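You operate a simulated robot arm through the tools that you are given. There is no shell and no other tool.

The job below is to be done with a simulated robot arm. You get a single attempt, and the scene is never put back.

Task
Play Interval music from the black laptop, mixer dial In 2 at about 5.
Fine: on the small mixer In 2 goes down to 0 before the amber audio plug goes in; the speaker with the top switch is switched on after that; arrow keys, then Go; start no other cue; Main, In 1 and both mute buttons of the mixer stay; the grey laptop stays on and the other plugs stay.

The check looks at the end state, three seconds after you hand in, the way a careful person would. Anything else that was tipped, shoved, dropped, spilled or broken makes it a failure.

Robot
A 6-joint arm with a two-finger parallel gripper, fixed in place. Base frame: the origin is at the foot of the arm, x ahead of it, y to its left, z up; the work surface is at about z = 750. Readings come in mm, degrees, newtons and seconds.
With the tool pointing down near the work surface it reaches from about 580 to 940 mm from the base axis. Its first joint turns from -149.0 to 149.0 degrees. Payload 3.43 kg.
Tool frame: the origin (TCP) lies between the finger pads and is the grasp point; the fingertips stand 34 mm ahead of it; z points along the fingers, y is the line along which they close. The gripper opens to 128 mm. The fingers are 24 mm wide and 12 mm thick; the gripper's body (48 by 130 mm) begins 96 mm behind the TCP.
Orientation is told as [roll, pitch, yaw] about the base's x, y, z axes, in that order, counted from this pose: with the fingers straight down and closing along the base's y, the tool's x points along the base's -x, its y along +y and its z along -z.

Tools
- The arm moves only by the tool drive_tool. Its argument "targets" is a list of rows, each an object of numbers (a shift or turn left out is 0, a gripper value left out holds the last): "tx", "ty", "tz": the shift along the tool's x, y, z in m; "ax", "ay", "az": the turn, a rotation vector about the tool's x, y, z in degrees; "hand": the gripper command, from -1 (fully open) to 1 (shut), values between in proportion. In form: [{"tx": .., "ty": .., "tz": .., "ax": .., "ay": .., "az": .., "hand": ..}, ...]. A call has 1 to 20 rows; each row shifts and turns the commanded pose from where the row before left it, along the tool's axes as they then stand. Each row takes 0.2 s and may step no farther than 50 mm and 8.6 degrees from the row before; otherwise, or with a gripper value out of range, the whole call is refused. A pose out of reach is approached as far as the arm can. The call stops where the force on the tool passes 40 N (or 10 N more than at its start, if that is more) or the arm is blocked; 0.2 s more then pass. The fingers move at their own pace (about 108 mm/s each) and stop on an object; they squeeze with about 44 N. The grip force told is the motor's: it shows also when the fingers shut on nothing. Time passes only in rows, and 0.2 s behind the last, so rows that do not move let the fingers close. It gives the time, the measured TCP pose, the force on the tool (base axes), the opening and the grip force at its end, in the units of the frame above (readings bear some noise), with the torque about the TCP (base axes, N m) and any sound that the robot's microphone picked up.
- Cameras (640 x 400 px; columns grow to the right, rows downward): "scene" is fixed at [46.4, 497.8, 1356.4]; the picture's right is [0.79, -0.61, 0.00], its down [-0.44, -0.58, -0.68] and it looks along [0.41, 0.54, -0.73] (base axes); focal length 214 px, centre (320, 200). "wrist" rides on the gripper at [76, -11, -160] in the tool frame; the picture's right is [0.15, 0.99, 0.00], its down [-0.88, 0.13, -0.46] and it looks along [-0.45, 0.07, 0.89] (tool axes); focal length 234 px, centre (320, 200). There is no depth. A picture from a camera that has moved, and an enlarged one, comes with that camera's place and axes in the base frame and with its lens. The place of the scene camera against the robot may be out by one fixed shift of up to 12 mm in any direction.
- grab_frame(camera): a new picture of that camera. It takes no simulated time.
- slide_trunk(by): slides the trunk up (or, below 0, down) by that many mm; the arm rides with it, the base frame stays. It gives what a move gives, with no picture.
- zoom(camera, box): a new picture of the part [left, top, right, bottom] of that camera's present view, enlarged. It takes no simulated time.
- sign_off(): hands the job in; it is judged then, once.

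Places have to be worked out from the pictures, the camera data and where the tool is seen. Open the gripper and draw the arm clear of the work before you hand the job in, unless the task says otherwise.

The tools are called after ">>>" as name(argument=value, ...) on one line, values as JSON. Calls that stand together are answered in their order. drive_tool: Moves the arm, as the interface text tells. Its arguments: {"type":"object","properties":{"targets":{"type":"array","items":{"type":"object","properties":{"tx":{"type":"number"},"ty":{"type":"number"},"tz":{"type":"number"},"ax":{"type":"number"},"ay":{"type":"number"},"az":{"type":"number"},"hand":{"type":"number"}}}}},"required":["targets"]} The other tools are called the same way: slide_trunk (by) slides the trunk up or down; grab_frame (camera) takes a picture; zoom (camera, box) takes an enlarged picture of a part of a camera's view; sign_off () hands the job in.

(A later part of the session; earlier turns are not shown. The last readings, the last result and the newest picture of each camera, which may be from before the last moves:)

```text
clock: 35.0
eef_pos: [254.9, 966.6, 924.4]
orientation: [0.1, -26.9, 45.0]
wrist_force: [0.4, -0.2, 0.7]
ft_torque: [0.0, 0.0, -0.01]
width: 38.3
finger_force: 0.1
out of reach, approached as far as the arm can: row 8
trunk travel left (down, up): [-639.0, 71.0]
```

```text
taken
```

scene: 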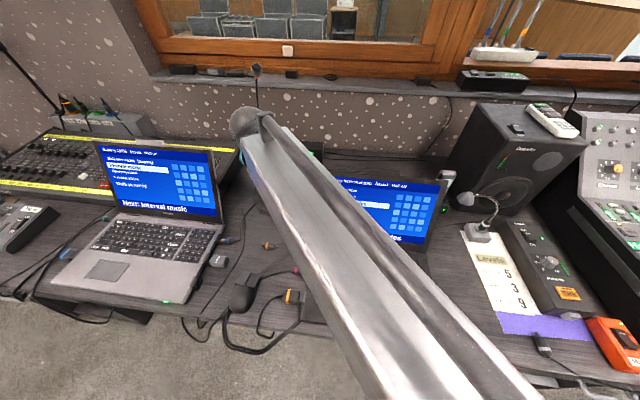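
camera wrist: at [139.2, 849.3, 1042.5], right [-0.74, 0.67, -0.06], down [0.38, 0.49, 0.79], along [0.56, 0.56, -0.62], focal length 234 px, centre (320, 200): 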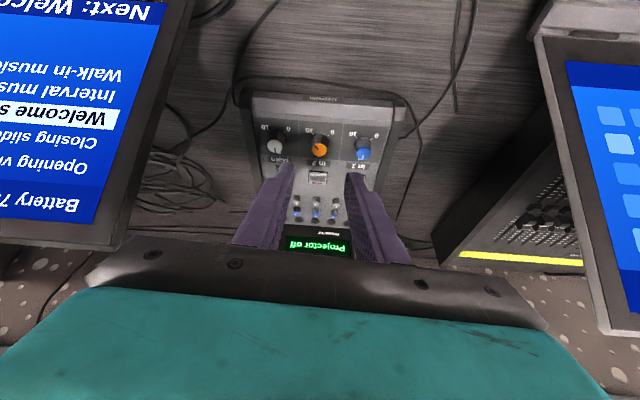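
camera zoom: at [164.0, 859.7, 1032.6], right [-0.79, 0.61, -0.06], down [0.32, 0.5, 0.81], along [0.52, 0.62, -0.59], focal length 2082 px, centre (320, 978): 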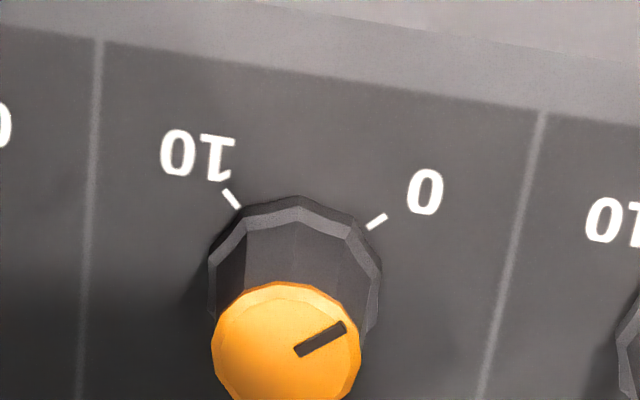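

The pointer is exactly parallel to the 0 tick, so In 2 is at 0, and the mixer hasn't shifted. Next I go left to above the amber audio plug, straighten the tool and turn to yaw −45° so the fingers close across the plug.

>>> drive_tool(targets=[{"tx": 0.035, "ty": 0.0043, "tz": -0.0308}, {"tx": 0.035, "ty": 0.0043, "tz": -0.0308}, {"tx": 0.035, "ty": 0.0043, "tz": -0.0308}, {"ay": 8.5}, {"ay": 8.5}, {"ay": 8.5}, {"ay": 1.4}, {"az": 8.5}, {"az": 8.5}, {"az": 8.5}, {"az": 8.5}, {"az": 8.5}, {"az": 8.5}, {"az": 8.5}, {"az": 8.5}, {"az": 8.5}, {"az": 8.5}, {"az": 5}, {}])

>>> grab_frame(camera="wrist")

>>> grab_frame(camera="scene")

```text
clock: 39.0
eef_pos: [150.6, 879.4, 957.4]
orientation: [0.1, 0.0, -45.2]
wrist_force: [0.1, 0.2, -0.2]
ft_torque: [0.01, 0.0, -0.03]
width: 38.6
finger_force: 0.0
trunk travel left (down, up): [-639.0, 71.0]
```

```text
taken
camera wrist: at [88.5, 925.7, 1119.4], right [0.6, 0.8, 0.0], down [0.71, -0.53, 0.46], along [0.37, -0.27, -0.89], focal length 234 px, centre (320, 200)
```

wrist: 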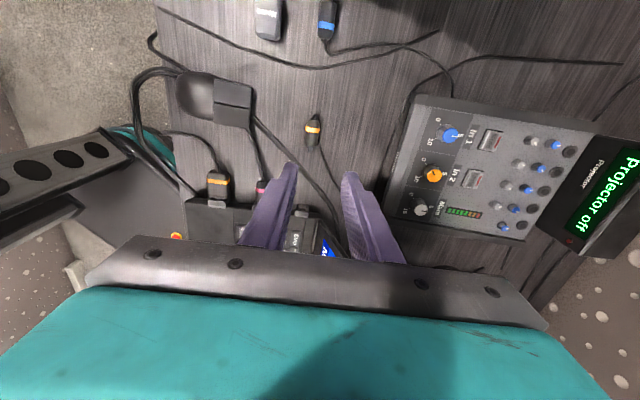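

```text
taken
```

scene: 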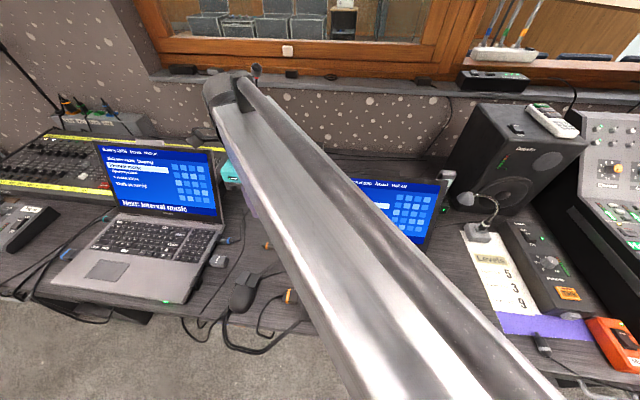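

Now looking over the plug toward the laptop. Enlarging the plug and the sockets on the laptop's left side.

>>> zoom(camera="wrist", box=[270, 100, 350, 160])

>>> zoom(camera="wrist", box=[180, 160, 360, 260])

>>> zoom(camera="wrist", box=[400, 110, 500, 220])

```text
6.67 times, centred on (310, 130) of wrist
camera zoom: at [88.5, 925.7, 1119.4], right [0.6, 0.8, 0.0], down [0.71, -0.53, 0.46], along [0.37, -0.27, -0.89], focal length 1561 px, centre (387, 667)
```

zoom: 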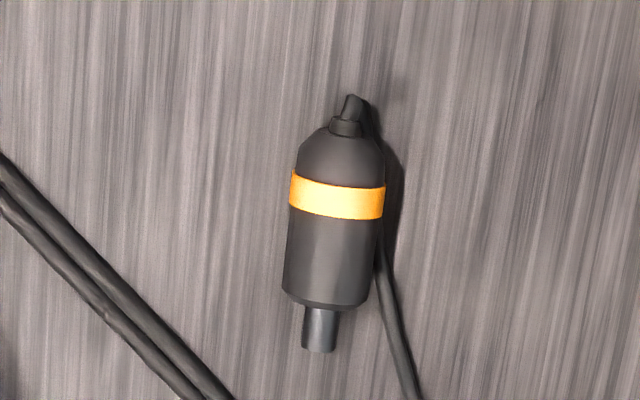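

```text
3.56 times, centred on (270, 210) of wrist
camera zoom: at [88.5, 925.7, 1119.4], right [0.6, 0.8, 0.0], down [0.71, -0.53, 0.46], along [0.37, -0.27, -0.89], focal length 833 px, centre (498, 164)
```

zoom: 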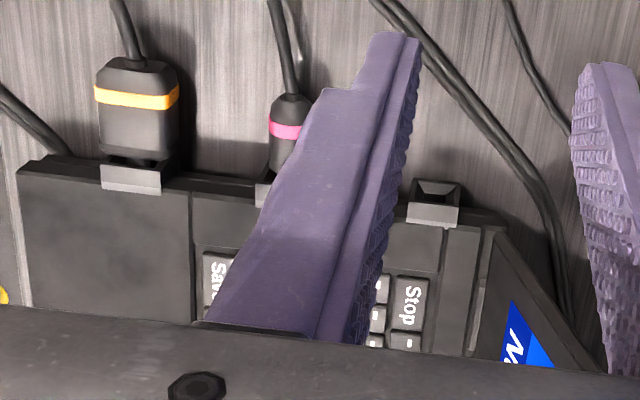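

```text
3.64 times, centred on (450, 165) of wrist
camera zoom: at [88.5, 925.7, 1119.4], right [0.6, 0.8, 0.0], down [0.71, -0.53, 0.46], along [0.37, -0.27, -0.89], focal length 852 px, centre (-153, 327)
```

zoom: 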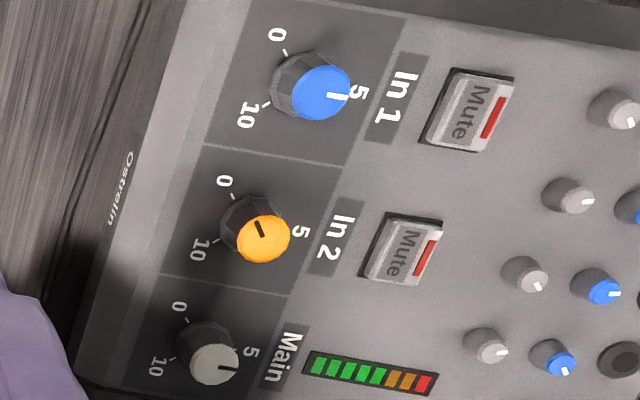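

Let me look more closely at the empty socket by the hinge, and at the grey laptop's right-side ports for comparison.

>>> zoom(camera="wrist", box=[285, 195, 325, 225])

>>> zoom(camera="wrist", box=[230, 0, 360, 60])

>>> zoom(camera="scene", box=[400, 210, 460, 350])

```text
13.33 times, centred on (305, 210) of wrist
camera zoom: at [88.5, 925.7, 1119.4], right [0.6, 0.8, 0.0], down [0.71, -0.53, 0.46], along [0.37, -0.27, -0.89], focal length 3122 px, centre (520, 67)
```

zoom: 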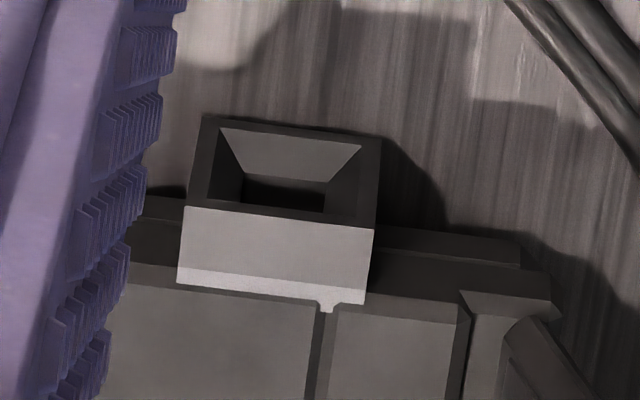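

```text
4.92 times, centred on (295, 30) of wrist
camera zoom: at [88.5, 925.7, 1119.4], right [0.6, 0.8, 0.0], down [0.71, -0.53, 0.46], along [0.37, -0.27, -0.89], focal length 1153 px, centre (443, 1037)
```

zoom: 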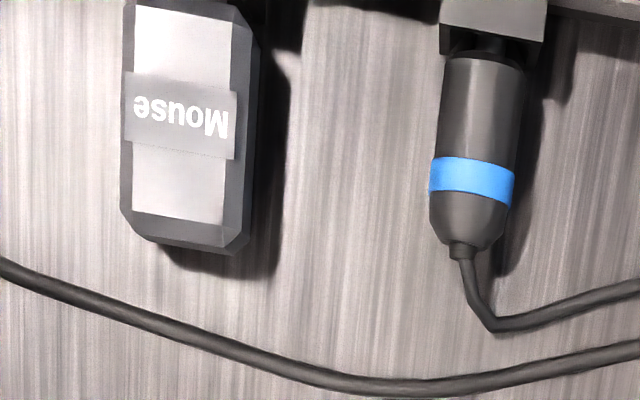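

```text
2.86 times, centred on (430, 280) of scene
camera zoom: at [46.4, 497.8, 1356.4], right [0.79, -0.61, 0.0], down [-0.44, -0.58, -0.68], along [0.41, 0.54, -0.73], focal length 613 px, centre (6, -29)
```

zoom: 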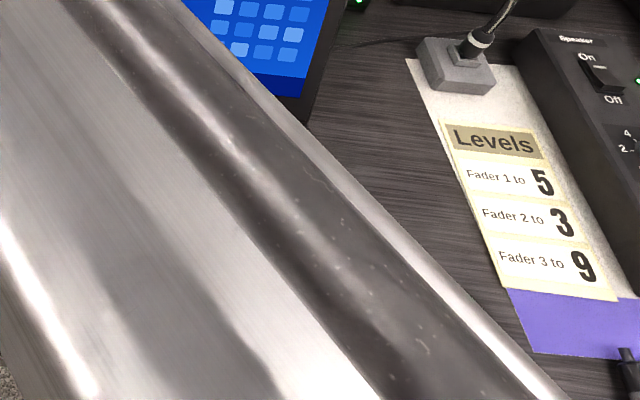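

The empty hinge-side block is a square funnel socket, exactly in line with the amber audio plug's pin (both at tool y ≈ −11.7 mm), just as the blue audio plug sits at the grey laptop's hinge side. I'll come down over the plug body and check before gripping.

>>> drive_tool(targets=[{"tx": 0.005, "ty": -0.0117, "tz": 0.035}, {"tz": 0.045}, {"tz": 0.045}, {}])

>>> grab_frame(camera="wrist")

>>> zoom(camera="wrist", box=[260, 130, 380, 220])

```text
clock: 40.0
eef_pos: [139.0, 874.6, 833.5]
orientation: [0.0, 0.0, -45.0]
wrist_force: [-0.7, 1.2, 0.0]
ft_torque: [-0.02, 0.01, -0.03]
width: 38.4
finger_force: 0.1
trunk travel left (down, up): [-639.0, 71.0]
```

```text
taken
camera wrist: at [77.2, 920.4, 994.4], right [0.6, 0.8, 0.0], down [0.71, -0.53, 0.46], along [0.37, -0.27, -0.89], focal length 234 px, centre (320, 200)
```

wrist: 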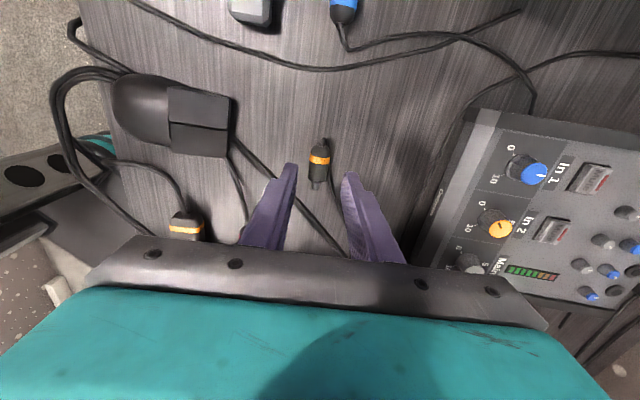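

```text
4.44 times, centred on (320, 175) of wrist
camera zoom: at [77.2, 920.4, 994.4], right [0.6, 0.8, 0.0], down [0.71, -0.53, 0.46], along [0.37, -0.27, -0.89], focal length 1041 px, centre (320, 311)
```

zoom: 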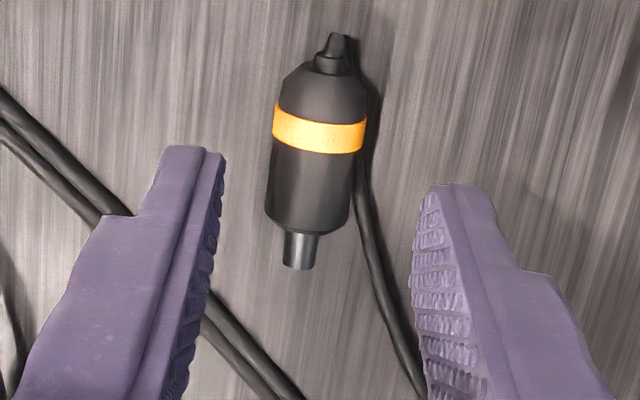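

Plug is centred between the fingers (y≈0). Lowering so the fingertips are ~5 mm above the desk, then closing.

>>> drive_tool(targets=[{"tz": 0.022}, {"tz": 0.022}, {}, {"hand": 1}, {}, {}])

>>> zoom(camera="wrist", box=[240, 130, 400, 250])

```text
clock: 41.4
eef_pos: [137.9, 874.5, 789.6]
orientation: [0.0, 0.0, -45.1]
wrist_force: [0.0, 0.5, 0.0]
ft_torque: [-0.03, 0.02, 0.0]
width: 22.4
finger_force: 43.4
trunk travel left (down, up): [-639.0, 71.0]
```

```text
3.33 times, centred on (320, 190) of wrist
camera zoom: at [76.9, 920.4, 950.2], right [0.6, 0.8, 0.0], down [0.71, -0.53, 0.46], along [0.37, -0.27, -0.89], focal length 781 px, centre (320, 233)
```

zoom: 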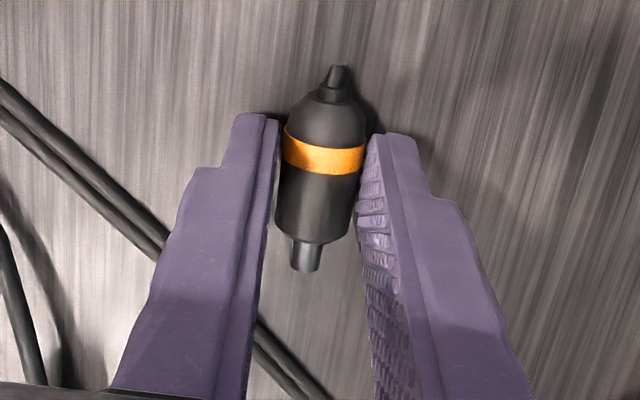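

Gripped (22.4 mm body). Lifting 14 mm to clear the cables and moving toward the socket, stopping ~12 mm short of it.

>>> drive_tool(targets=[{"tz": -0.014}, {}, {"tx": -0.03}, {"tx": -0.03}, {"tx": -0.025}, {}])

>>> grab_frame(camera="wrist")

>>> zoom(camera="wrist", box=[260, 140, 380, 230])

```text
clock: 42.8
eef_pos: [198.8, 813.3, 801.3]
orientation: [0.0, 0.0, -45.0]
wrist_force: [0.2, -0.6, 0.4]
ft_torque: [-0.03, -0.03, 0.03]
width: 22.1
finger_force: 43.9
trunk travel left (down, up): [-639.0, 71.0]
```

```text
taken
camera wrist: at [136.6, 860.1, 963.6], right [0.6, 0.8, 0.0], down [0.71, -0.53, 0.46], along [0.37, -0.27, -0.89], focal length 234 px, centre (320, 200)
```

wrist: 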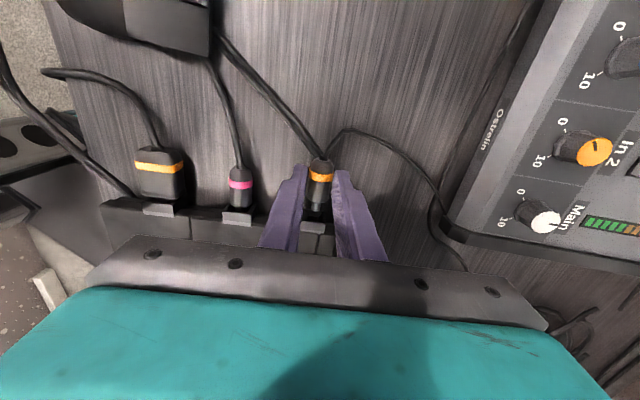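

```text
4.44 times, centred on (320, 185) of wrist
camera zoom: at [136.6, 860.1, 963.6], right [0.6, 0.8, 0.0], down [0.71, -0.53, 0.46], along [0.37, -0.27, -0.89], focal length 1041 px, centre (320, 267)
```

zoom: 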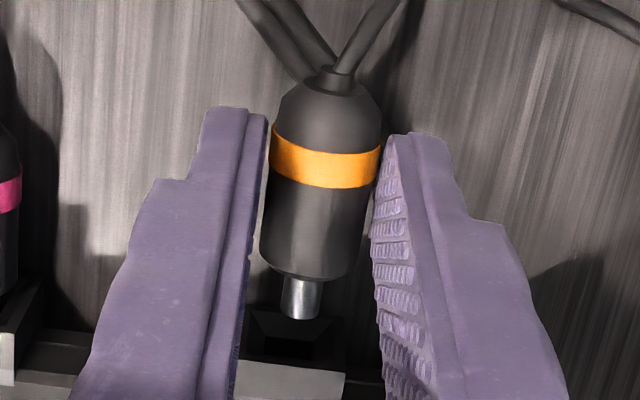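

Plug and socket line up sideways within ~0.5 mm; the socket's centre is at z≈762 and the plug axis now at ≈773. I'll lower ~9.5 mm and look again before inserting.

>>> drive_tool(targets=[{"tz": 0.0095}, {}, {}])

>>> zoom(camera="wrist", box=[260, 140, 380, 230])

```text
clock: 43.6
eef_pos: [197.7, 815.3, 793.1]
orientation: [0.1, 0.1, -45.1]
wrist_force: [-0.3, -0.5, -0.1]
ft_torque: [-0.04, -0.02, -0.03]
width: 22.3
finger_force: 43.9
trunk travel left (down, up): [-639.0, 71.0]
```

```text
4.44 times, centred on (320, 185) of wrist
camera zoom: at [136.7, 860.4, 954.2], right [0.6, 0.8, 0.0], down [0.71, -0.53, 0.46], along [0.37, -0.27, -0.89], focal length 1041 px, centre (320, 267)
```

zoom: 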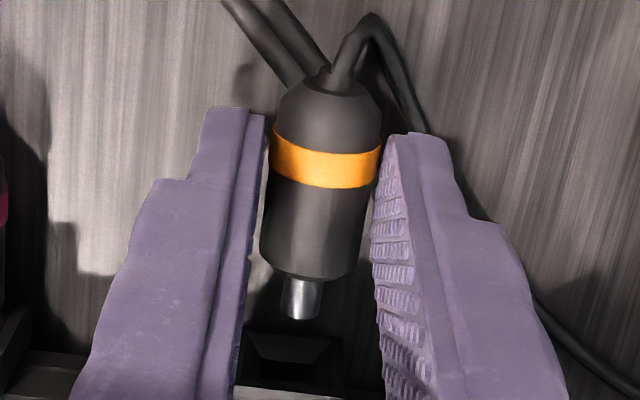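

Socket opening centre is ~0.7 mm to the −y side and ~1.3 mm lower than the pin. Correcting that and advancing in small steps while watching the force.

>>> drive_tool(targets=[{"ty": -0.0007, "tz": 0.0013}, {"tx": -0.005}, {"tx": -0.005}, {"tx": -0.004}, {"tx": -0.003}, {}])

>>> zoom(camera="wrist", box=[260, 140, 380, 230])

```text
clock: 45.0
eef_pos: [208.7, 801.4, 791.8]
orientation: [-0.1, 0.0, -45.0]
wrist_force: [-0.9, 0.3, 0.2]
ft_torque: [-0.03, -0.01, -0.02]
width: 22.3
finger_force: 44.3
trunk travel left (down, up): [-639.0, 71.0]
```

```text
4.44 times, centred on (320, 185) of wrist
camera zoom: at [148.6, 847.9, 953.2], right [0.6, 0.8, 0.0], down [0.71, -0.53, 0.46], along [0.37, -0.27, -0.89], focal length 1041 px, centre (320, 267)
```

zoom: 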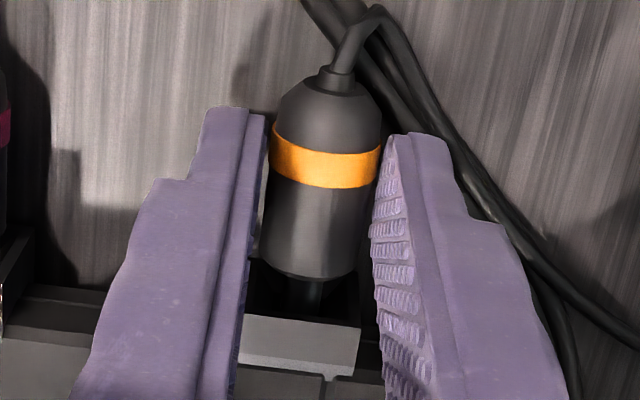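

The pin is in the funnel with no resistance. Continuing with 1.5–2 mm steps until it seats.

>>> drive_tool(targets=[{"tx": -0.002}, {"tx": -0.002}, {"tx": -0.0015}, {"tx": -0.0015}, {}])

>>> zoom(camera="wrist", box=[260, 140, 380, 230])

```text
clock: 46.2
eef_pos: [212.8, 796.7, 792.8]
orientation: [0.0, 0.1, -44.9]
wrist_force: [-6.7, 6.9, 1.3]
ft_torque: [0.08, 0.06, 0.01]
width: 22.0
finger_force: 44.1
trunk travel left (down, up): [-639.0, 71.0]
```

```text
4.44 times, centred on (320, 185) of wrist
camera zoom: at [152.0, 844.0, 953.6], right [0.6, 0.8, 0.0], down [0.72, -0.53, 0.45], along [0.37, -0.27, -0.89], focal length 1041 px, centre (320, 267)
```

zoom: 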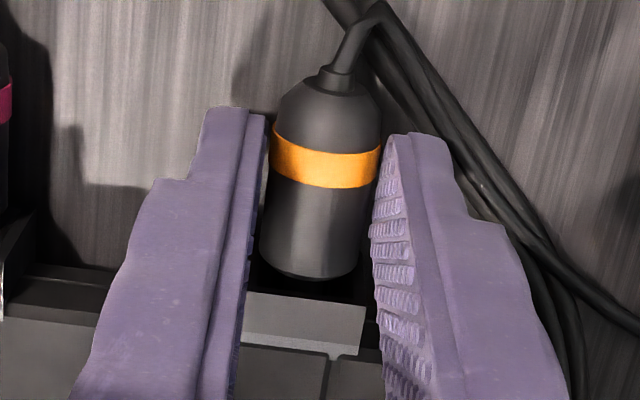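

About 10 N of resistance has built up and the shoulder is at the block face. One more small push to make sure it is fully seated.

>>> drive_tool(targets=[{"tx": -0.001}, {}, {}])

>>> zoom(camera="wrist", box=[260, 140, 380, 230])

```text
clock: 47.0
eef_pos: [212.7, 797.8, 791.5]
orientation: [0.0, 0.1, -44.8]
wrist_force: [-13.7, 15.8, 5.1]
ft_torque: [0.28, 0.22, 0.04]
width: 22.6
finger_force: 43.9
trunk travel left (down, up): [-639.0, 71.0]
```

```text
4.44 times, centred on (320, 185) of wrist
camera zoom: at [152.0, 843.8, 953.5], right [0.59, 0.8, 0.0], down [0.72, -0.53, 0.45], along [0.37, -0.27, -0.89], focal length 1041 px, centre (320, 267)
```

zoom: 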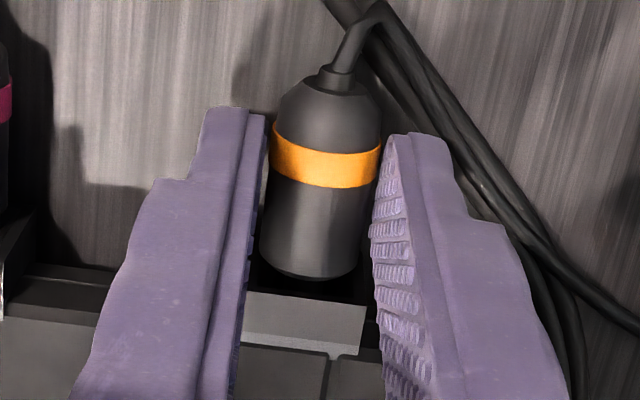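

No further travel at 21 N, so it is seated against the stop and the laptop hasn't moved. I'll relax the push, open a little and rise straight up.

>>> drive_tool(targets=[{"tx": 0.002}, {}, {"hand": 0.47}, {}, {"tz": -0.02}, {"tz": -0.03}, {"tz": -0.04}, {"tz": -0.045}, {}])

>>> grab_frame(camera="wrist")

>>> zoom(camera="wrist", box=[180, 130, 360, 250])

```text
clock: 49.0
eef_pos: [213.3, 797.6, 926.8]
orientation: [0.0, 0.0, -44.9]
wrist_force: [0.2, 0.2, -0.6]
ft_torque: [0.0, 0.0, -0.02]
width: 33.7
finger_force: 0.2
trunk travel left (down, up): [-639.0, 71.0]
```

```text
taken
camera wrist: at [153.0, 843.6, 1088.0], right [0.6, 0.8, 0.0], down [0.71, -0.53, 0.46], along [0.37, -0.27, -0.89], focal length 234 px, centre (320, 200)
```

wrist: 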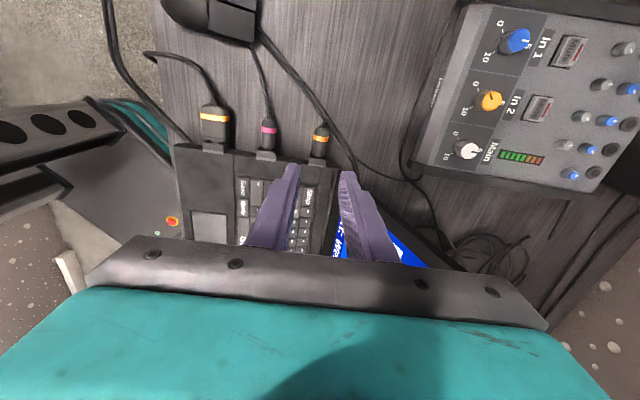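

```text
3.33 times, centred on (270, 190) of wrist
camera zoom: at [153.0, 843.6, 1088.0], right [0.6, 0.8, 0.0], down [0.71, -0.53, 0.46], along [0.37, -0.27, -0.89], focal length 781 px, centre (487, 233)
```

zoom: 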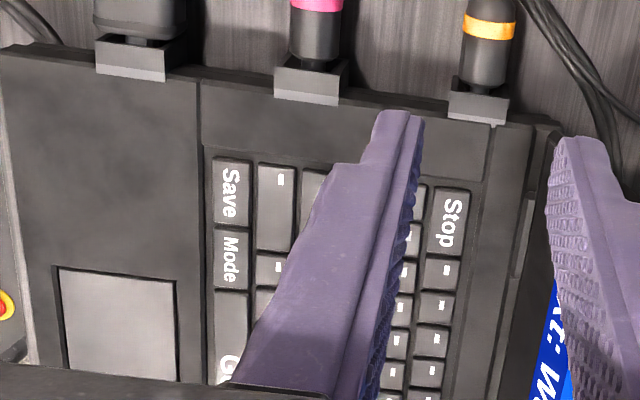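

The plug stays in place. Comparing how deep it sits next to the pink plug.

>>> zoom(camera="wrist", box=[250, 115, 340, 170])

>>> zoom(camera="scene", box=[270, 190, 340, 310])

```text
7.11 times, centred on (295, 142) of wrist
camera zoom: at [153.0, 843.6, 1088.0], right [0.6, 0.8, 0.0], down [0.71, -0.53, 0.46], along [0.37, -0.27, -0.89], focal length 1665 px, centre (498, 609)
```

zoom: 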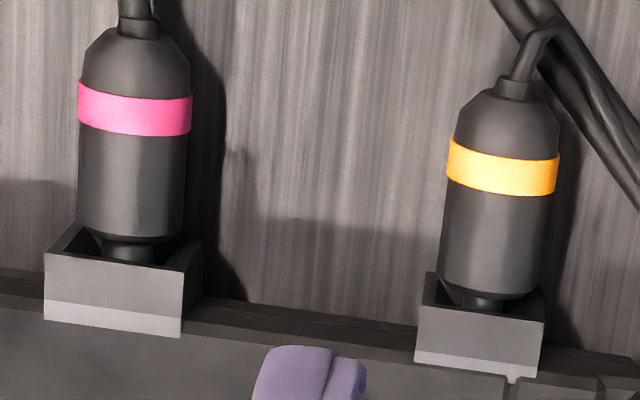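

```text
3.33 times, centred on (305, 250) of scene
camera zoom: at [46.4, 497.8, 1356.4], right [0.79, -0.61, 0.0], down [-0.44, -0.58, -0.68], along [0.41, 0.54, -0.73], focal length 715 px, centre (370, 33)
```

zoom: 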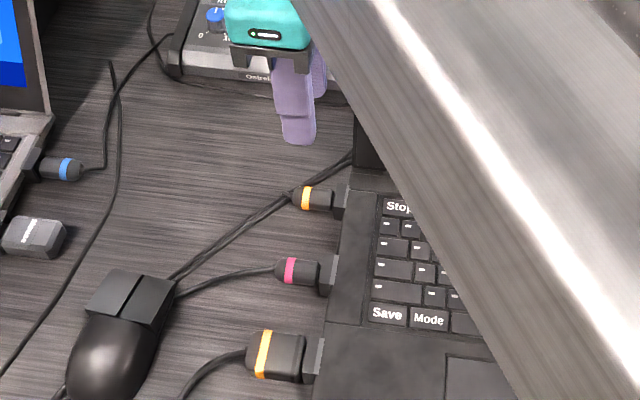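

The amber plug sits in its socket just like the others. Next the speaker: rise above the screens, close the fingers and turn the tool toward the speaker.

>>> drive_tool(targets=[{"tz": -0.05}, {"tz": -0.05}, {"tz": -0.05}, {"tz": -0.05, "hand": 1}, {"az": -8.2}, {"az": -8.2}, {"az": -8.2}, {"az": -8.2}, {"az": -8.2}, {"az": -8.2}, {"az": -8.2}, {"az": -8.2}, {"az": -8.2}, {"az": -8.2}, {}])

```text
clock: 52.2
eef_pos: [214.2, 797.8, 1128.0]
orientation: [0.0, 0.0, 37.1]
wrist_force: [0.0, -1.0, 0.0]
ft_torque: [-0.04, -0.01, -0.04]
width: 0.0
finger_force: 33.3
trunk travel left (down, up): [-639.0, 71.0]
```

Clear above everything; now traversing sideways at z≈1128 toward the speaker, stopping short of it.

>>> drive_tool(targets=[{"tx": -0.018, "ty": -0.042}, {"tx": -0.018, "ty": -0.042}, {"tx": -0.018, "ty": -0.042}, {"tx": -0.018, "ty": -0.042}, {"tx": -0.018, "ty": -0.042}, {"tx": -0.018, "ty": -0.042}, {"tx": -0.018, "ty": -0.042}, {"tx": -0.018, "ty": -0.042}, {"tx": -0.018, "ty": -0.042}, {"tx": -0.018, "ty": -0.042}, {}])

>>> grab_frame(camera="wrist")

>>> grab_frame(camera="scene")

```text
clock: 54.6
eef_pos: [610.9, 571.3, 1128.1]
orientation: [0.0, 0.0, 37.1]
wrist_force: [-0.8, 0.3, 0.9]
ft_torque: [-0.02, -0.03, 0.02]
width: 0.1
finger_force: 33.5
trunk travel left (down, up): [-639.0, 71.0]
```

```text
taken
camera wrist: at [557.9, 516.8, 1288.3], right [-0.71, 0.7, 0.0], down [0.62, 0.63, 0.46], along [0.32, 0.33, -0.89], focal length 234 px, centre (320, 200)
```

wrist: 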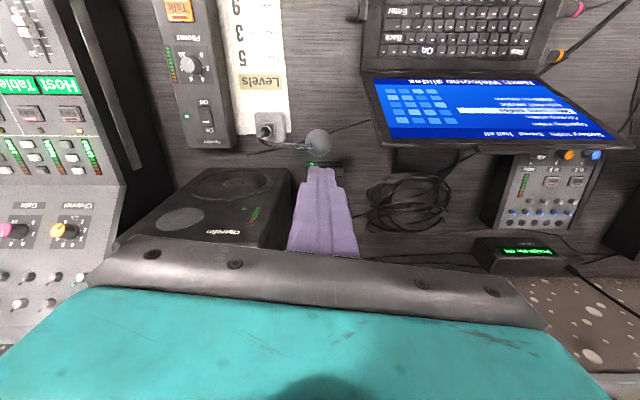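

```text
taken
```

scene: 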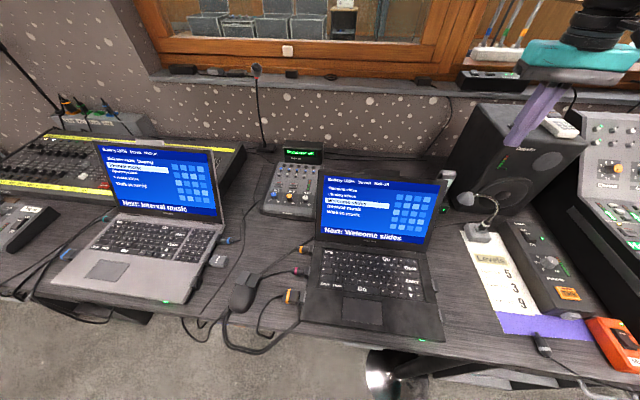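

Nothing was disturbed. Leaning the tool back ~35° (body toward the base) so the fingers point outward, then I'll look for the switch.

>>> drive_tool(targets=[{"ay": -8.5}, {"ay": -8.5}, {"ay": -8.5}, {"ay": -8.5}, {"ay": -1}, {}])

>>> grab_frame(camera="wrist")

```text
clock: 56.0
eef_pos: [611.4, 571.4, 1127.5]
orientation: [0.0, -35.1, 37.0]
wrist_force: [0.0, 0.4, 0.0]
ft_torque: [-0.01, -0.02, 0.03]
width: 0.1
finger_force: 33.3
trunk travel left (down, up): [-639.0, 71.0]
```

```text
taken
camera wrist: at [494.8, 470.1, 1215.9], right [-0.69, 0.72, -0.08], down [0.29, 0.38, 0.88], along [0.66, 0.58, -0.47], focal length 234 px, centre (320, 200)
```

wrist: 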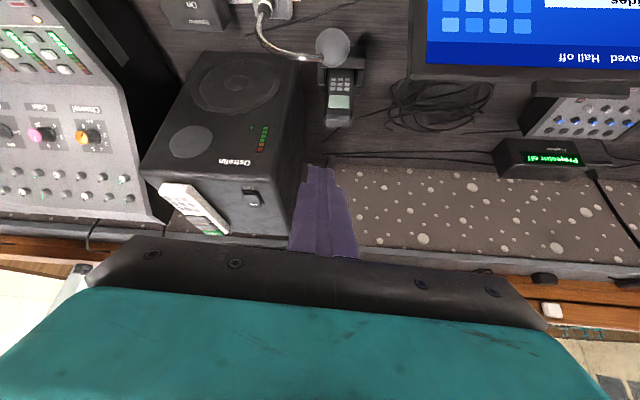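

The switch on the speaker's top is now visible at left of the fingers. Enlarging it.

>>> zoom(camera="wrist", box=[150, 140, 310, 250])

>>> zoom(camera="wrist", box=[230, 180, 280, 215])

>>> zoom(camera="scene", box=[480, 90, 580, 160])

```text
3.64 times, centred on (230, 195) of wrist
camera zoom: at [494.8, 470.1, 1215.9], right [-0.69, 0.72, -0.08], down [0.29, 0.38, 0.88], along [0.66, 0.58, -0.47], focal length 852 px, centre (647, 218)
```

zoom: 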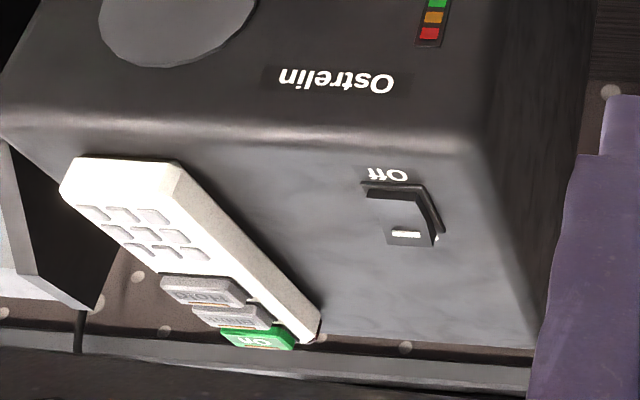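

```text
11.43 times, centred on (255, 198) of wrist
camera zoom: at [494.8, 470.1, 1215.9], right [-0.69, 0.72, -0.08], down [0.29, 0.38, 0.88], along [0.66, 0.58, -0.47], focal length 2676 px, centre (1063, 229)
```

zoom: 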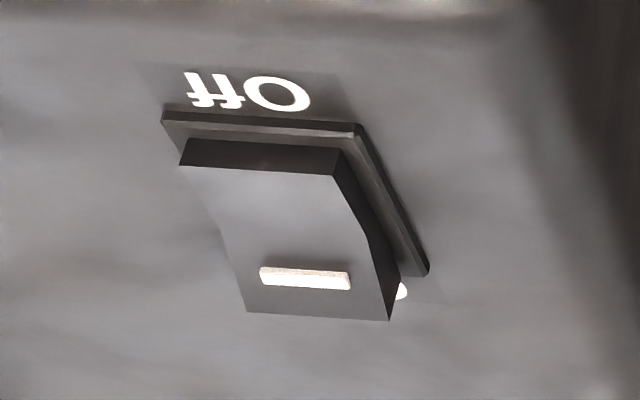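

```text
5.71 times, centred on (530, 125) of scene
camera zoom: at [46.4, 497.8, 1356.4], right [0.79, -0.61, 0.0], down [-0.44, -0.58, -0.68], along [0.41, 0.54, -0.73], focal length 1226 px, centre (-880, 629)
```

zoom: 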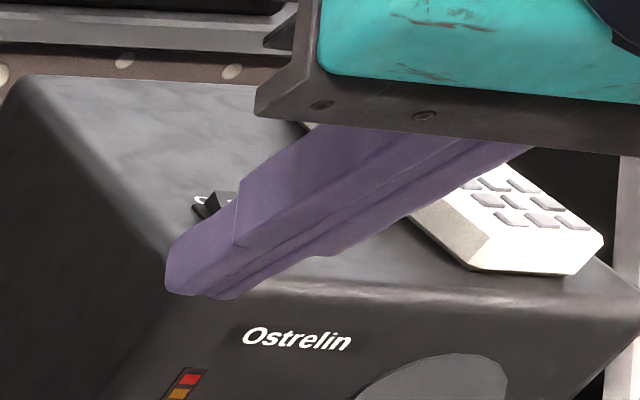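

The rocker's raised "On" end (white bar) is at about (808, 611, 1061), speaker top z≈1051, r≈1013. I'll raise the trunk 60 mm for more reach at this height.

>>> slide_trunk(by=60)

```text
clock: 57.0
eef_pos: [610.6, 571.2, 1186.3]
orientation: [0.0, -35.0, 37.0]
wrist_force: [-0.1, 0.7, 0.4]
ft_torque: [-0.01, -0.02, -0.01]
width: 0.0
finger_force: 33.1
trunk travel left (down, up): [-699.0, 11.0]
```

Leaning 7° more and moving out to a hover ~35 mm above and just short of the switch.

>>> drive_tool(targets=[{"ay": -7}, {"tx": -0.0191, "ty": -0.0215, "tz": 0.03615}, {"tx": -0.0191, "ty": -0.0215, "tz": 0.03615}, {"tx": -0.0191, "ty": -0.0215, "tz": 0.03615}, {"tx": -0.0191, "ty": -0.0215, "tz": 0.03615}, {}])

>>> grab_frame(camera="wrist")

>>> zoom(camera="wrist", box=[270, 120, 370, 200])

>>> grab_frame(camera="scene")

```text
clock: 58.4
eef_pos: [784.2, 593.1, 1132.2]
orientation: [0.0, -42.0, 37.0]
wrist_force: [-0.3, 0.8, -0.1]
ft_torque: [-0.01, 0.02, 0.01]
width: 0.0
finger_force: 32.9
trunk travel left (down, up): [-699.0, 11.0]
```

```text
taken
camera wrist: at [661.9, 487.7, 1200.6], right [-0.68, 0.72, -0.1], down [0.2, 0.31, 0.93], along [0.7, 0.61, -0.36], focal length 234 px, centre (320, 200)
```

wrist: 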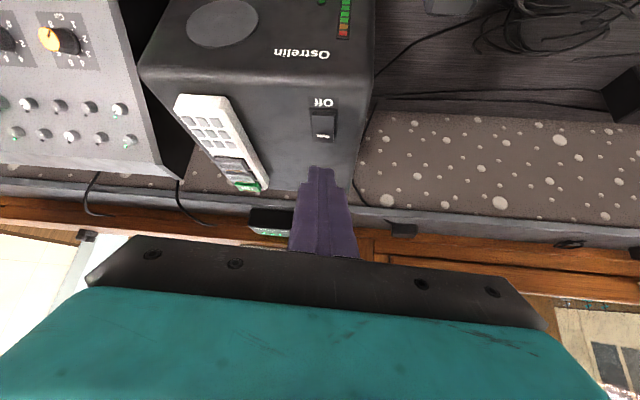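

```text
5.00 times, centred on (320, 160) of wrist
camera zoom: at [661.9, 487.7, 1200.6], right [-0.68, 0.72, -0.1], down [0.2, 0.31, 0.93], along [0.7, 0.61, -0.36], focal length 1171 px, centre (320, 400)
```

zoom: 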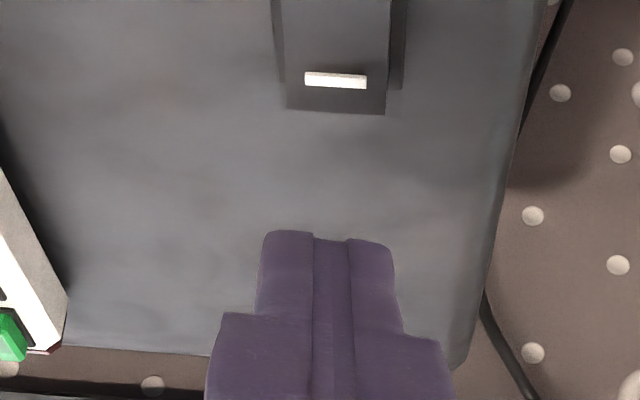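

```text
taken
```

scene: 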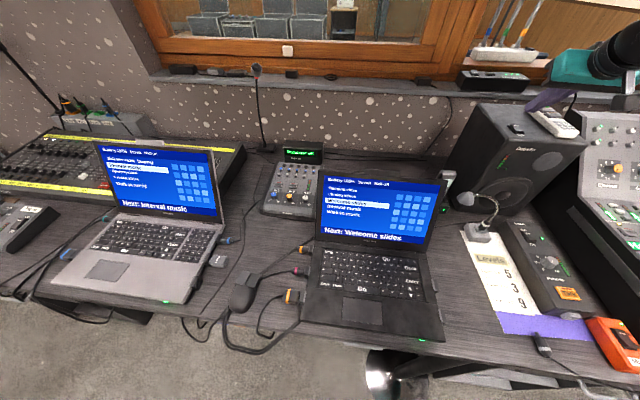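

The white bar triangulates to (808.5, 611, 1060). Moving the fingertip edge to ~10 mm above the On end.

>>> drive_tool(targets=[{"tx": 0.002, "tz": 0.017}, {"tx": 0.002, "tz": 0.017}, {}])

>>> zoom(camera="wrist", box=[270, 120, 370, 200])

```text
clock: 59.2
eef_pos: [800.4, 605.7, 1103.7]
orientation: [0.1, -42.0, 37.0]
wrist_force: [-0.2, -0.7, 0.0]
ft_torque: [0.02, 0.02, -0.01]
width: 0.0
finger_force: 33.0
trunk travel left (down, up): [-699.0, 11.0]
```

```text
5.00 times, centred on (320, 160) of wrist
camera zoom: at [677.4, 499.8, 1172.2], right [-0.68, 0.72, -0.1], down [0.2, 0.31, 0.93], along [0.7, 0.61, -0.36], focal length 1171 px, centre (320, 400)
```

zoom: 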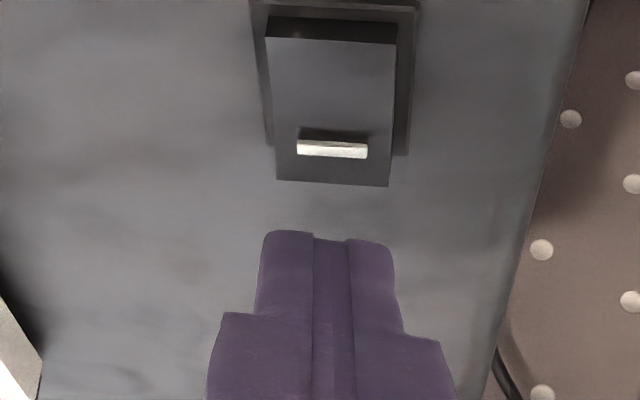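

Edge will land just past the white bar. Pressing straight down in small steps, watching force and sound.

>>> drive_tool(targets=[{"tx": 0.00468, "tz": 0.0052}, {"tx": 0.00134, "tz": 0.00149}, {"tx": 0.00134, "tz": 0.00149}, {"tx": 0.00134, "tz": 0.00149}, {}])

>>> zoom(camera="wrist", box=[270, 120, 370, 200])

```text
clock: 60.4
eef_pos: [800.8, 606.9, 1089.6]
orientation: [0.0, -42.0, 37.0]
wrist_force: [-0.5, -0.6, -0.6]
ft_torque: [0.04, 0.0, 0.01]
width: 0.0
finger_force: 33.4
trunk travel left (down, up): [-699.0, 11.0]
```

```text
5.00 times, centred on (320, 160) of wrist
camera zoom: at [677.6, 499.7, 1159.7], right [-0.68, 0.72, -0.1], down [0.2, 0.31, 0.93], along [0.7, 0.61, -0.36], focal length 1171 px, centre (320, 400)
```

zoom: 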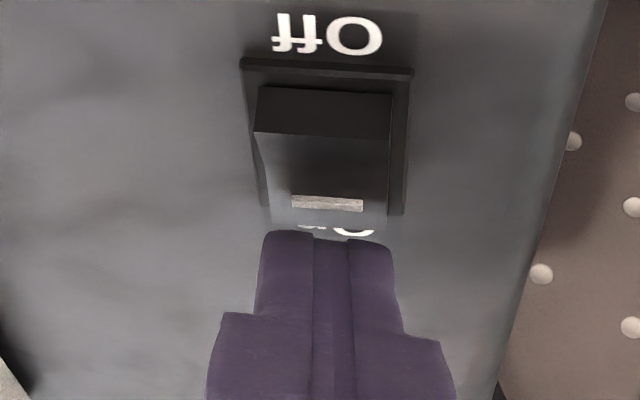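

The rocker's Off end is now up and the "On" end down — it toggled. Raising off and verifying.

>>> drive_tool(targets=[{"tx": -0.0134, "tz": -0.0149}, {"tx": -0.0268, "tz": -0.0297}, {"tz": -0.04}, {}])

>>> zoom(camera="wrist", box=[230, 60, 380, 180])

>>> zoom(camera="scene", box=[470, 90, 590, 180])

```text
clock: 61.4
eef_pos: [778.8, 589.8, 1180.6]
orientation: [-0.1, -42.0, 37.0]
wrist_force: [0.4, 0.5, -0.2]
ft_torque: [0.0, 0.0, 0.02]
width: 0.0
finger_force: 32.5
trunk travel left (down, up): [-699.0, 11.0]
```

```text
3.33 times, centred on (305, 120) of wrist
camera zoom: at [656.0, 483.2, 1250.4], right [-0.68, 0.72, -0.1], down [0.2, 0.31, 0.93], along [0.7, 0.61, -0.36], focal length 781 px, centre (370, 467)
```

zoom: 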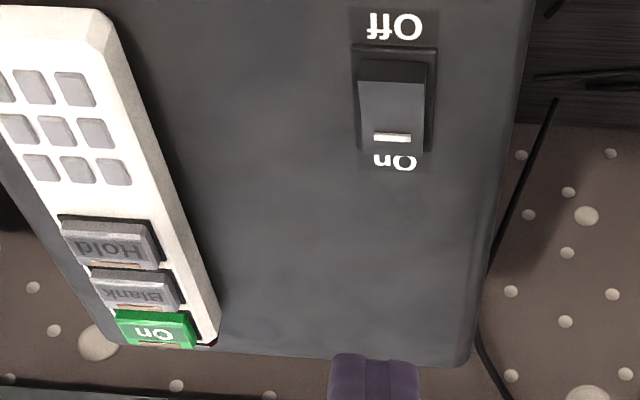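

```text
4.44 times, centred on (530, 135) of scene
camera zoom: at [46.4, 497.8, 1356.4], right [0.79, -0.61, 0.0], down [-0.44, -0.58, -0.68], along [0.41, 0.54, -0.73], focal length 953 px, centre (-613, 489)
```

zoom: 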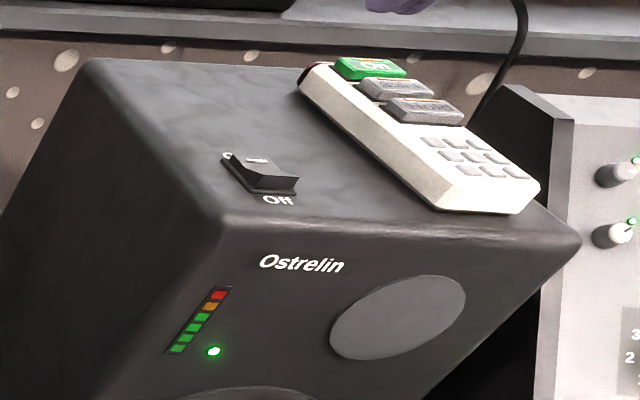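

The speaker's LED now glows and the rocker shows On. Next the black laptop's keys: I'll back off, straighten the tool and turn to yaw 0.

>>> drive_tool(targets=[{"tx": 0.0299, "ty": 0.02095, "tz": -0.0269}, {"tx": 0.0299, "ty": 0.02095, "tz": -0.0269}, {"tx": 0.0299, "ty": 0.02095, "tz": -0.0269}, {"tx": 0.0299, "ty": 0.02095, "tz": -0.0269}, {"ay": 8.4}, {"ay": 8.4}, {"ay": 8.4}, {"ay": 8.4}, {"ay": 8.4}, {"az": 8.4}, {"az": 8.4}, {"az": 8.4}, {"az": 8.4}, {"az": 3.4}, {}])

>>> slide_trunk(by=-60)

```text
clock: 64.6
eef_pos: [600.0, 559.2, 1179.5]
orientation: [0.1, 0.0, -0.1]
wrist_force: [0.2, 0.8, -0.2]
ft_torque: [0.01, 0.02, 0.0]
width: 0.0
finger_force: 33.5
trunk travel left (down, up): [-699.0, 11.0]
```

```text
clock: 65.6
eef_pos: [599.1, 560.6, 1121.1]
orientation: [-0.1, -0.1, 0.1]
wrist_force: [-0.9, -1.1, 0.6]
ft_torque: [-0.03, -0.02, -0.01]
width: 0.1
finger_force: 32.7
trunk travel left (down, up): [-639.0, 71.0]
```

Moving in over the laptop's keyboard at z≈1000 and taking a look at the keys.

>>> drive_tool(targets=[{"tx": 0.0398, "ty": -0.0061, "tz": 0.0242}, {"tx": 0.0398, "ty": -0.0061, "tz": 0.0242}, {"tx": 0.0398, "ty": -0.0061, "tz": 0.0242}, {"tx": 0.0398, "ty": -0.0061, "tz": 0.0242}, {"tx": 0.0398, "ty": -0.0061, "tz": 0.0242}, {}])

>>> grab_frame(camera="wrist")

>>> zoom(camera="wrist", box=[200, 0, 420, 130])

```text
clock: 67.0
eef_pos: [402.1, 529.5, 999.8]
orientation: [0.0, 0.0, 0.0]
wrist_force: [0.2, -0.1, -0.5]
ft_torque: [0.01, 0.02, 0.01]
width: 0.0
finger_force: 33.5
trunk travel left (down, up): [-639.0, 71.0]
```

```text
taken
camera wrist: at [326.6, 519.3, 1160.1], right [-0.15, 0.99, 0.0], down [0.88, 0.13, 0.46], along [0.45, 0.07, -0.89], focal length 234 px, centre (320, 200)
```

wrist: 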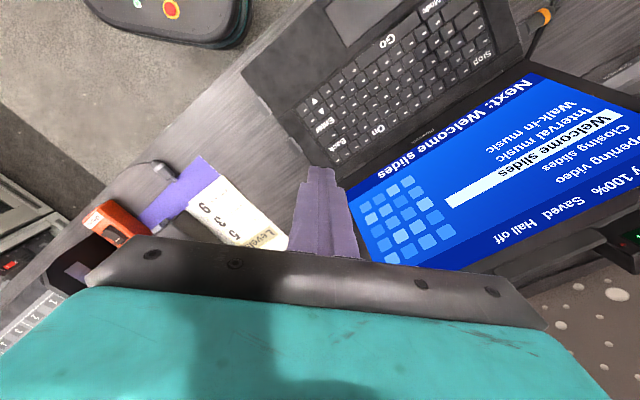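

```text
2.91 times, centred on (310, 65) of wrist
camera zoom: at [326.6, 519.3, 1160.1], right [-0.15, 0.99, 0.0], down [0.88, 0.13, 0.46], along [0.45, 0.07, -0.89], focal length 681 px, centre (349, 593)
```

zoom: 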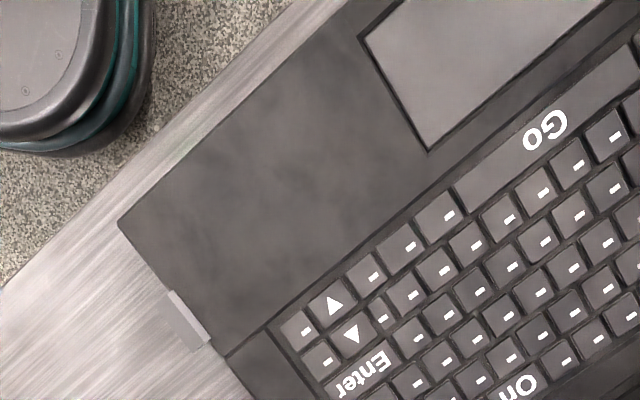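

▼ is in the front row at about (356, 515) and Go's label at about (265, 604). I'll tilt the tool ~24° diagonally so only one fingertip corner touches a key, and lower to ~30 mm above ▼.

>>> drive_tool(targets=[{"ax": 5.66, "ay": -5.66}, {"ax": 5.66, "ay": -5.66}, {"ax": 5.66, "ay": -5.66}, {"tx": 0.0229, "ty": 0.0078, "tz": 0.0346}, {"tx": 0.0229, "ty": 0.0078, "tz": 0.0346}, {"tx": 0.0229, "ty": 0.0078, "tz": 0.0346}, {"tx": 0.0229, "ty": 0.0078, "tz": 0.0346}, {}])

>>> grab_frame(camera="wrist")

>>> zoom(camera="wrist", box=[270, 120, 370, 200])

>>> grab_frame(camera="scene")

```text
clock: 68.8
eef_pos: [354.6, 515.5, 837.2]
orientation: [-17.5, -16.7, 2.6]
wrist_force: [0.3, 0.3, -0.9]
ft_torque: [0.0, 0.01, 0.02]
width: 0.2
finger_force: 33.0
trunk travel left (down, up): [-639.0, 71.0]
```

```text
taken
camera wrist: at [236.0, 548.6, 965.8], right [-0.1, 0.94, -0.33], down [0.72, 0.29, 0.63], along [0.69, -0.17, -0.7], focal length 234 px, centre (320, 200)
```

wrist: 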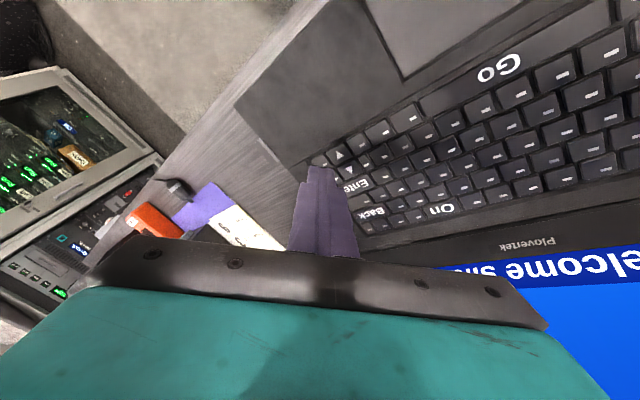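

```text
5.00 times, centred on (320, 160) of wrist
camera zoom: at [236.0, 548.6, 965.8], right [-0.1, 0.94, -0.33], down [0.72, 0.29, 0.63], along [0.69, -0.17, -0.7], focal length 1171 px, centre (320, 400)
```

zoom: 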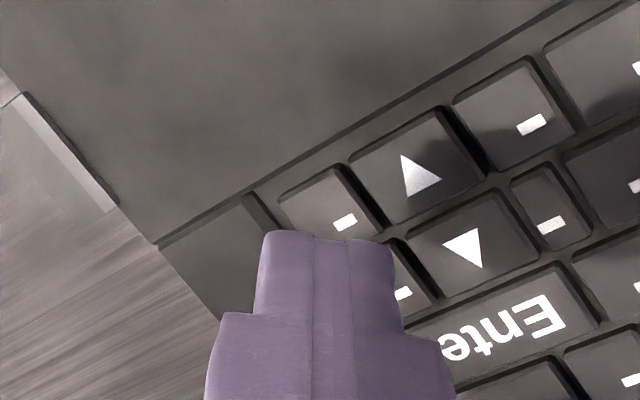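

```text
taken
```

scene: 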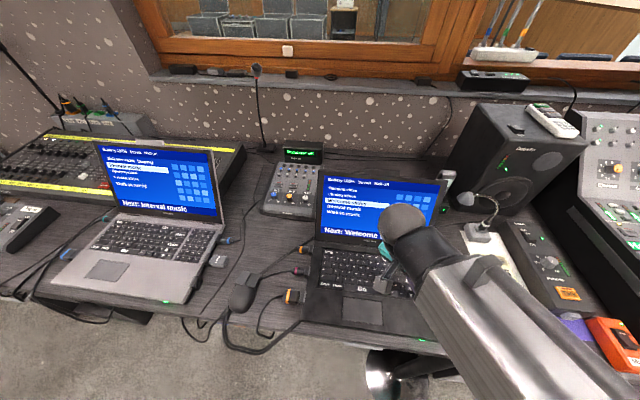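

The fingertip corner is directly above ▼ (≈22 mm). Lowering to just above/at contact, then checking the screen.

>>> drive_tool(targets=[{"tx": 0.0026, "ty": 0.0026, "tz": 0.0082}, {"tx": 0.0026, "ty": 0.0026, "tz": 0.0082}, {"tx": 0.0006, "ty": 0.0006, "tz": 0.0018}, {"tx": 0.0003, "ty": 0.0003, "tz": 0.0009}, {}])

>>> zoom(camera="wrist", box=[270, 120, 370, 200])

>>> zoom(camera="scene", box=[300, 160, 460, 260])

```text
clock: 70.0
eef_pos: [354.8, 515.6, 817.0]
orientation: [-17.5, -16.7, 2.6]
wrist_force: [-1.0, -0.5, -0.2]
ft_torque: [0.0, 0.05, -0.01]
width: 0.3
finger_force: 33.0
trunk travel left (down, up): [-639.0, 71.0]
```

```text
5.00 times, centred on (320, 160) of wrist
camera zoom: at [236.5, 548.4, 944.4], right [-0.1, 0.94, -0.33], down [0.72, 0.29, 0.63], along [0.69, -0.17, -0.7], focal length 1171 px, centre (320, 400)
```

zoom: 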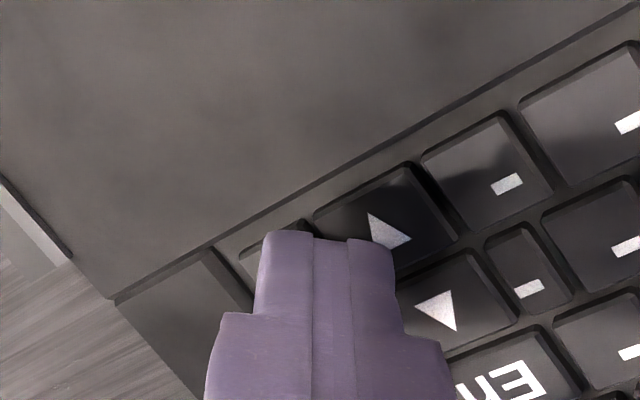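

```text
4.00 times, centred on (380, 210) of scene
camera zoom: at [46.4, 497.8, 1356.4], right [0.79, -0.61, 0.0], down [-0.44, -0.58, -0.68], along [0.41, 0.54, -0.73], focal length 858 px, centre (80, 160)
```

zoom: 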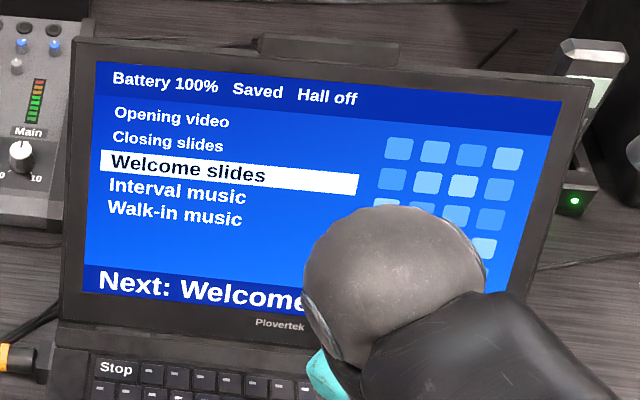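

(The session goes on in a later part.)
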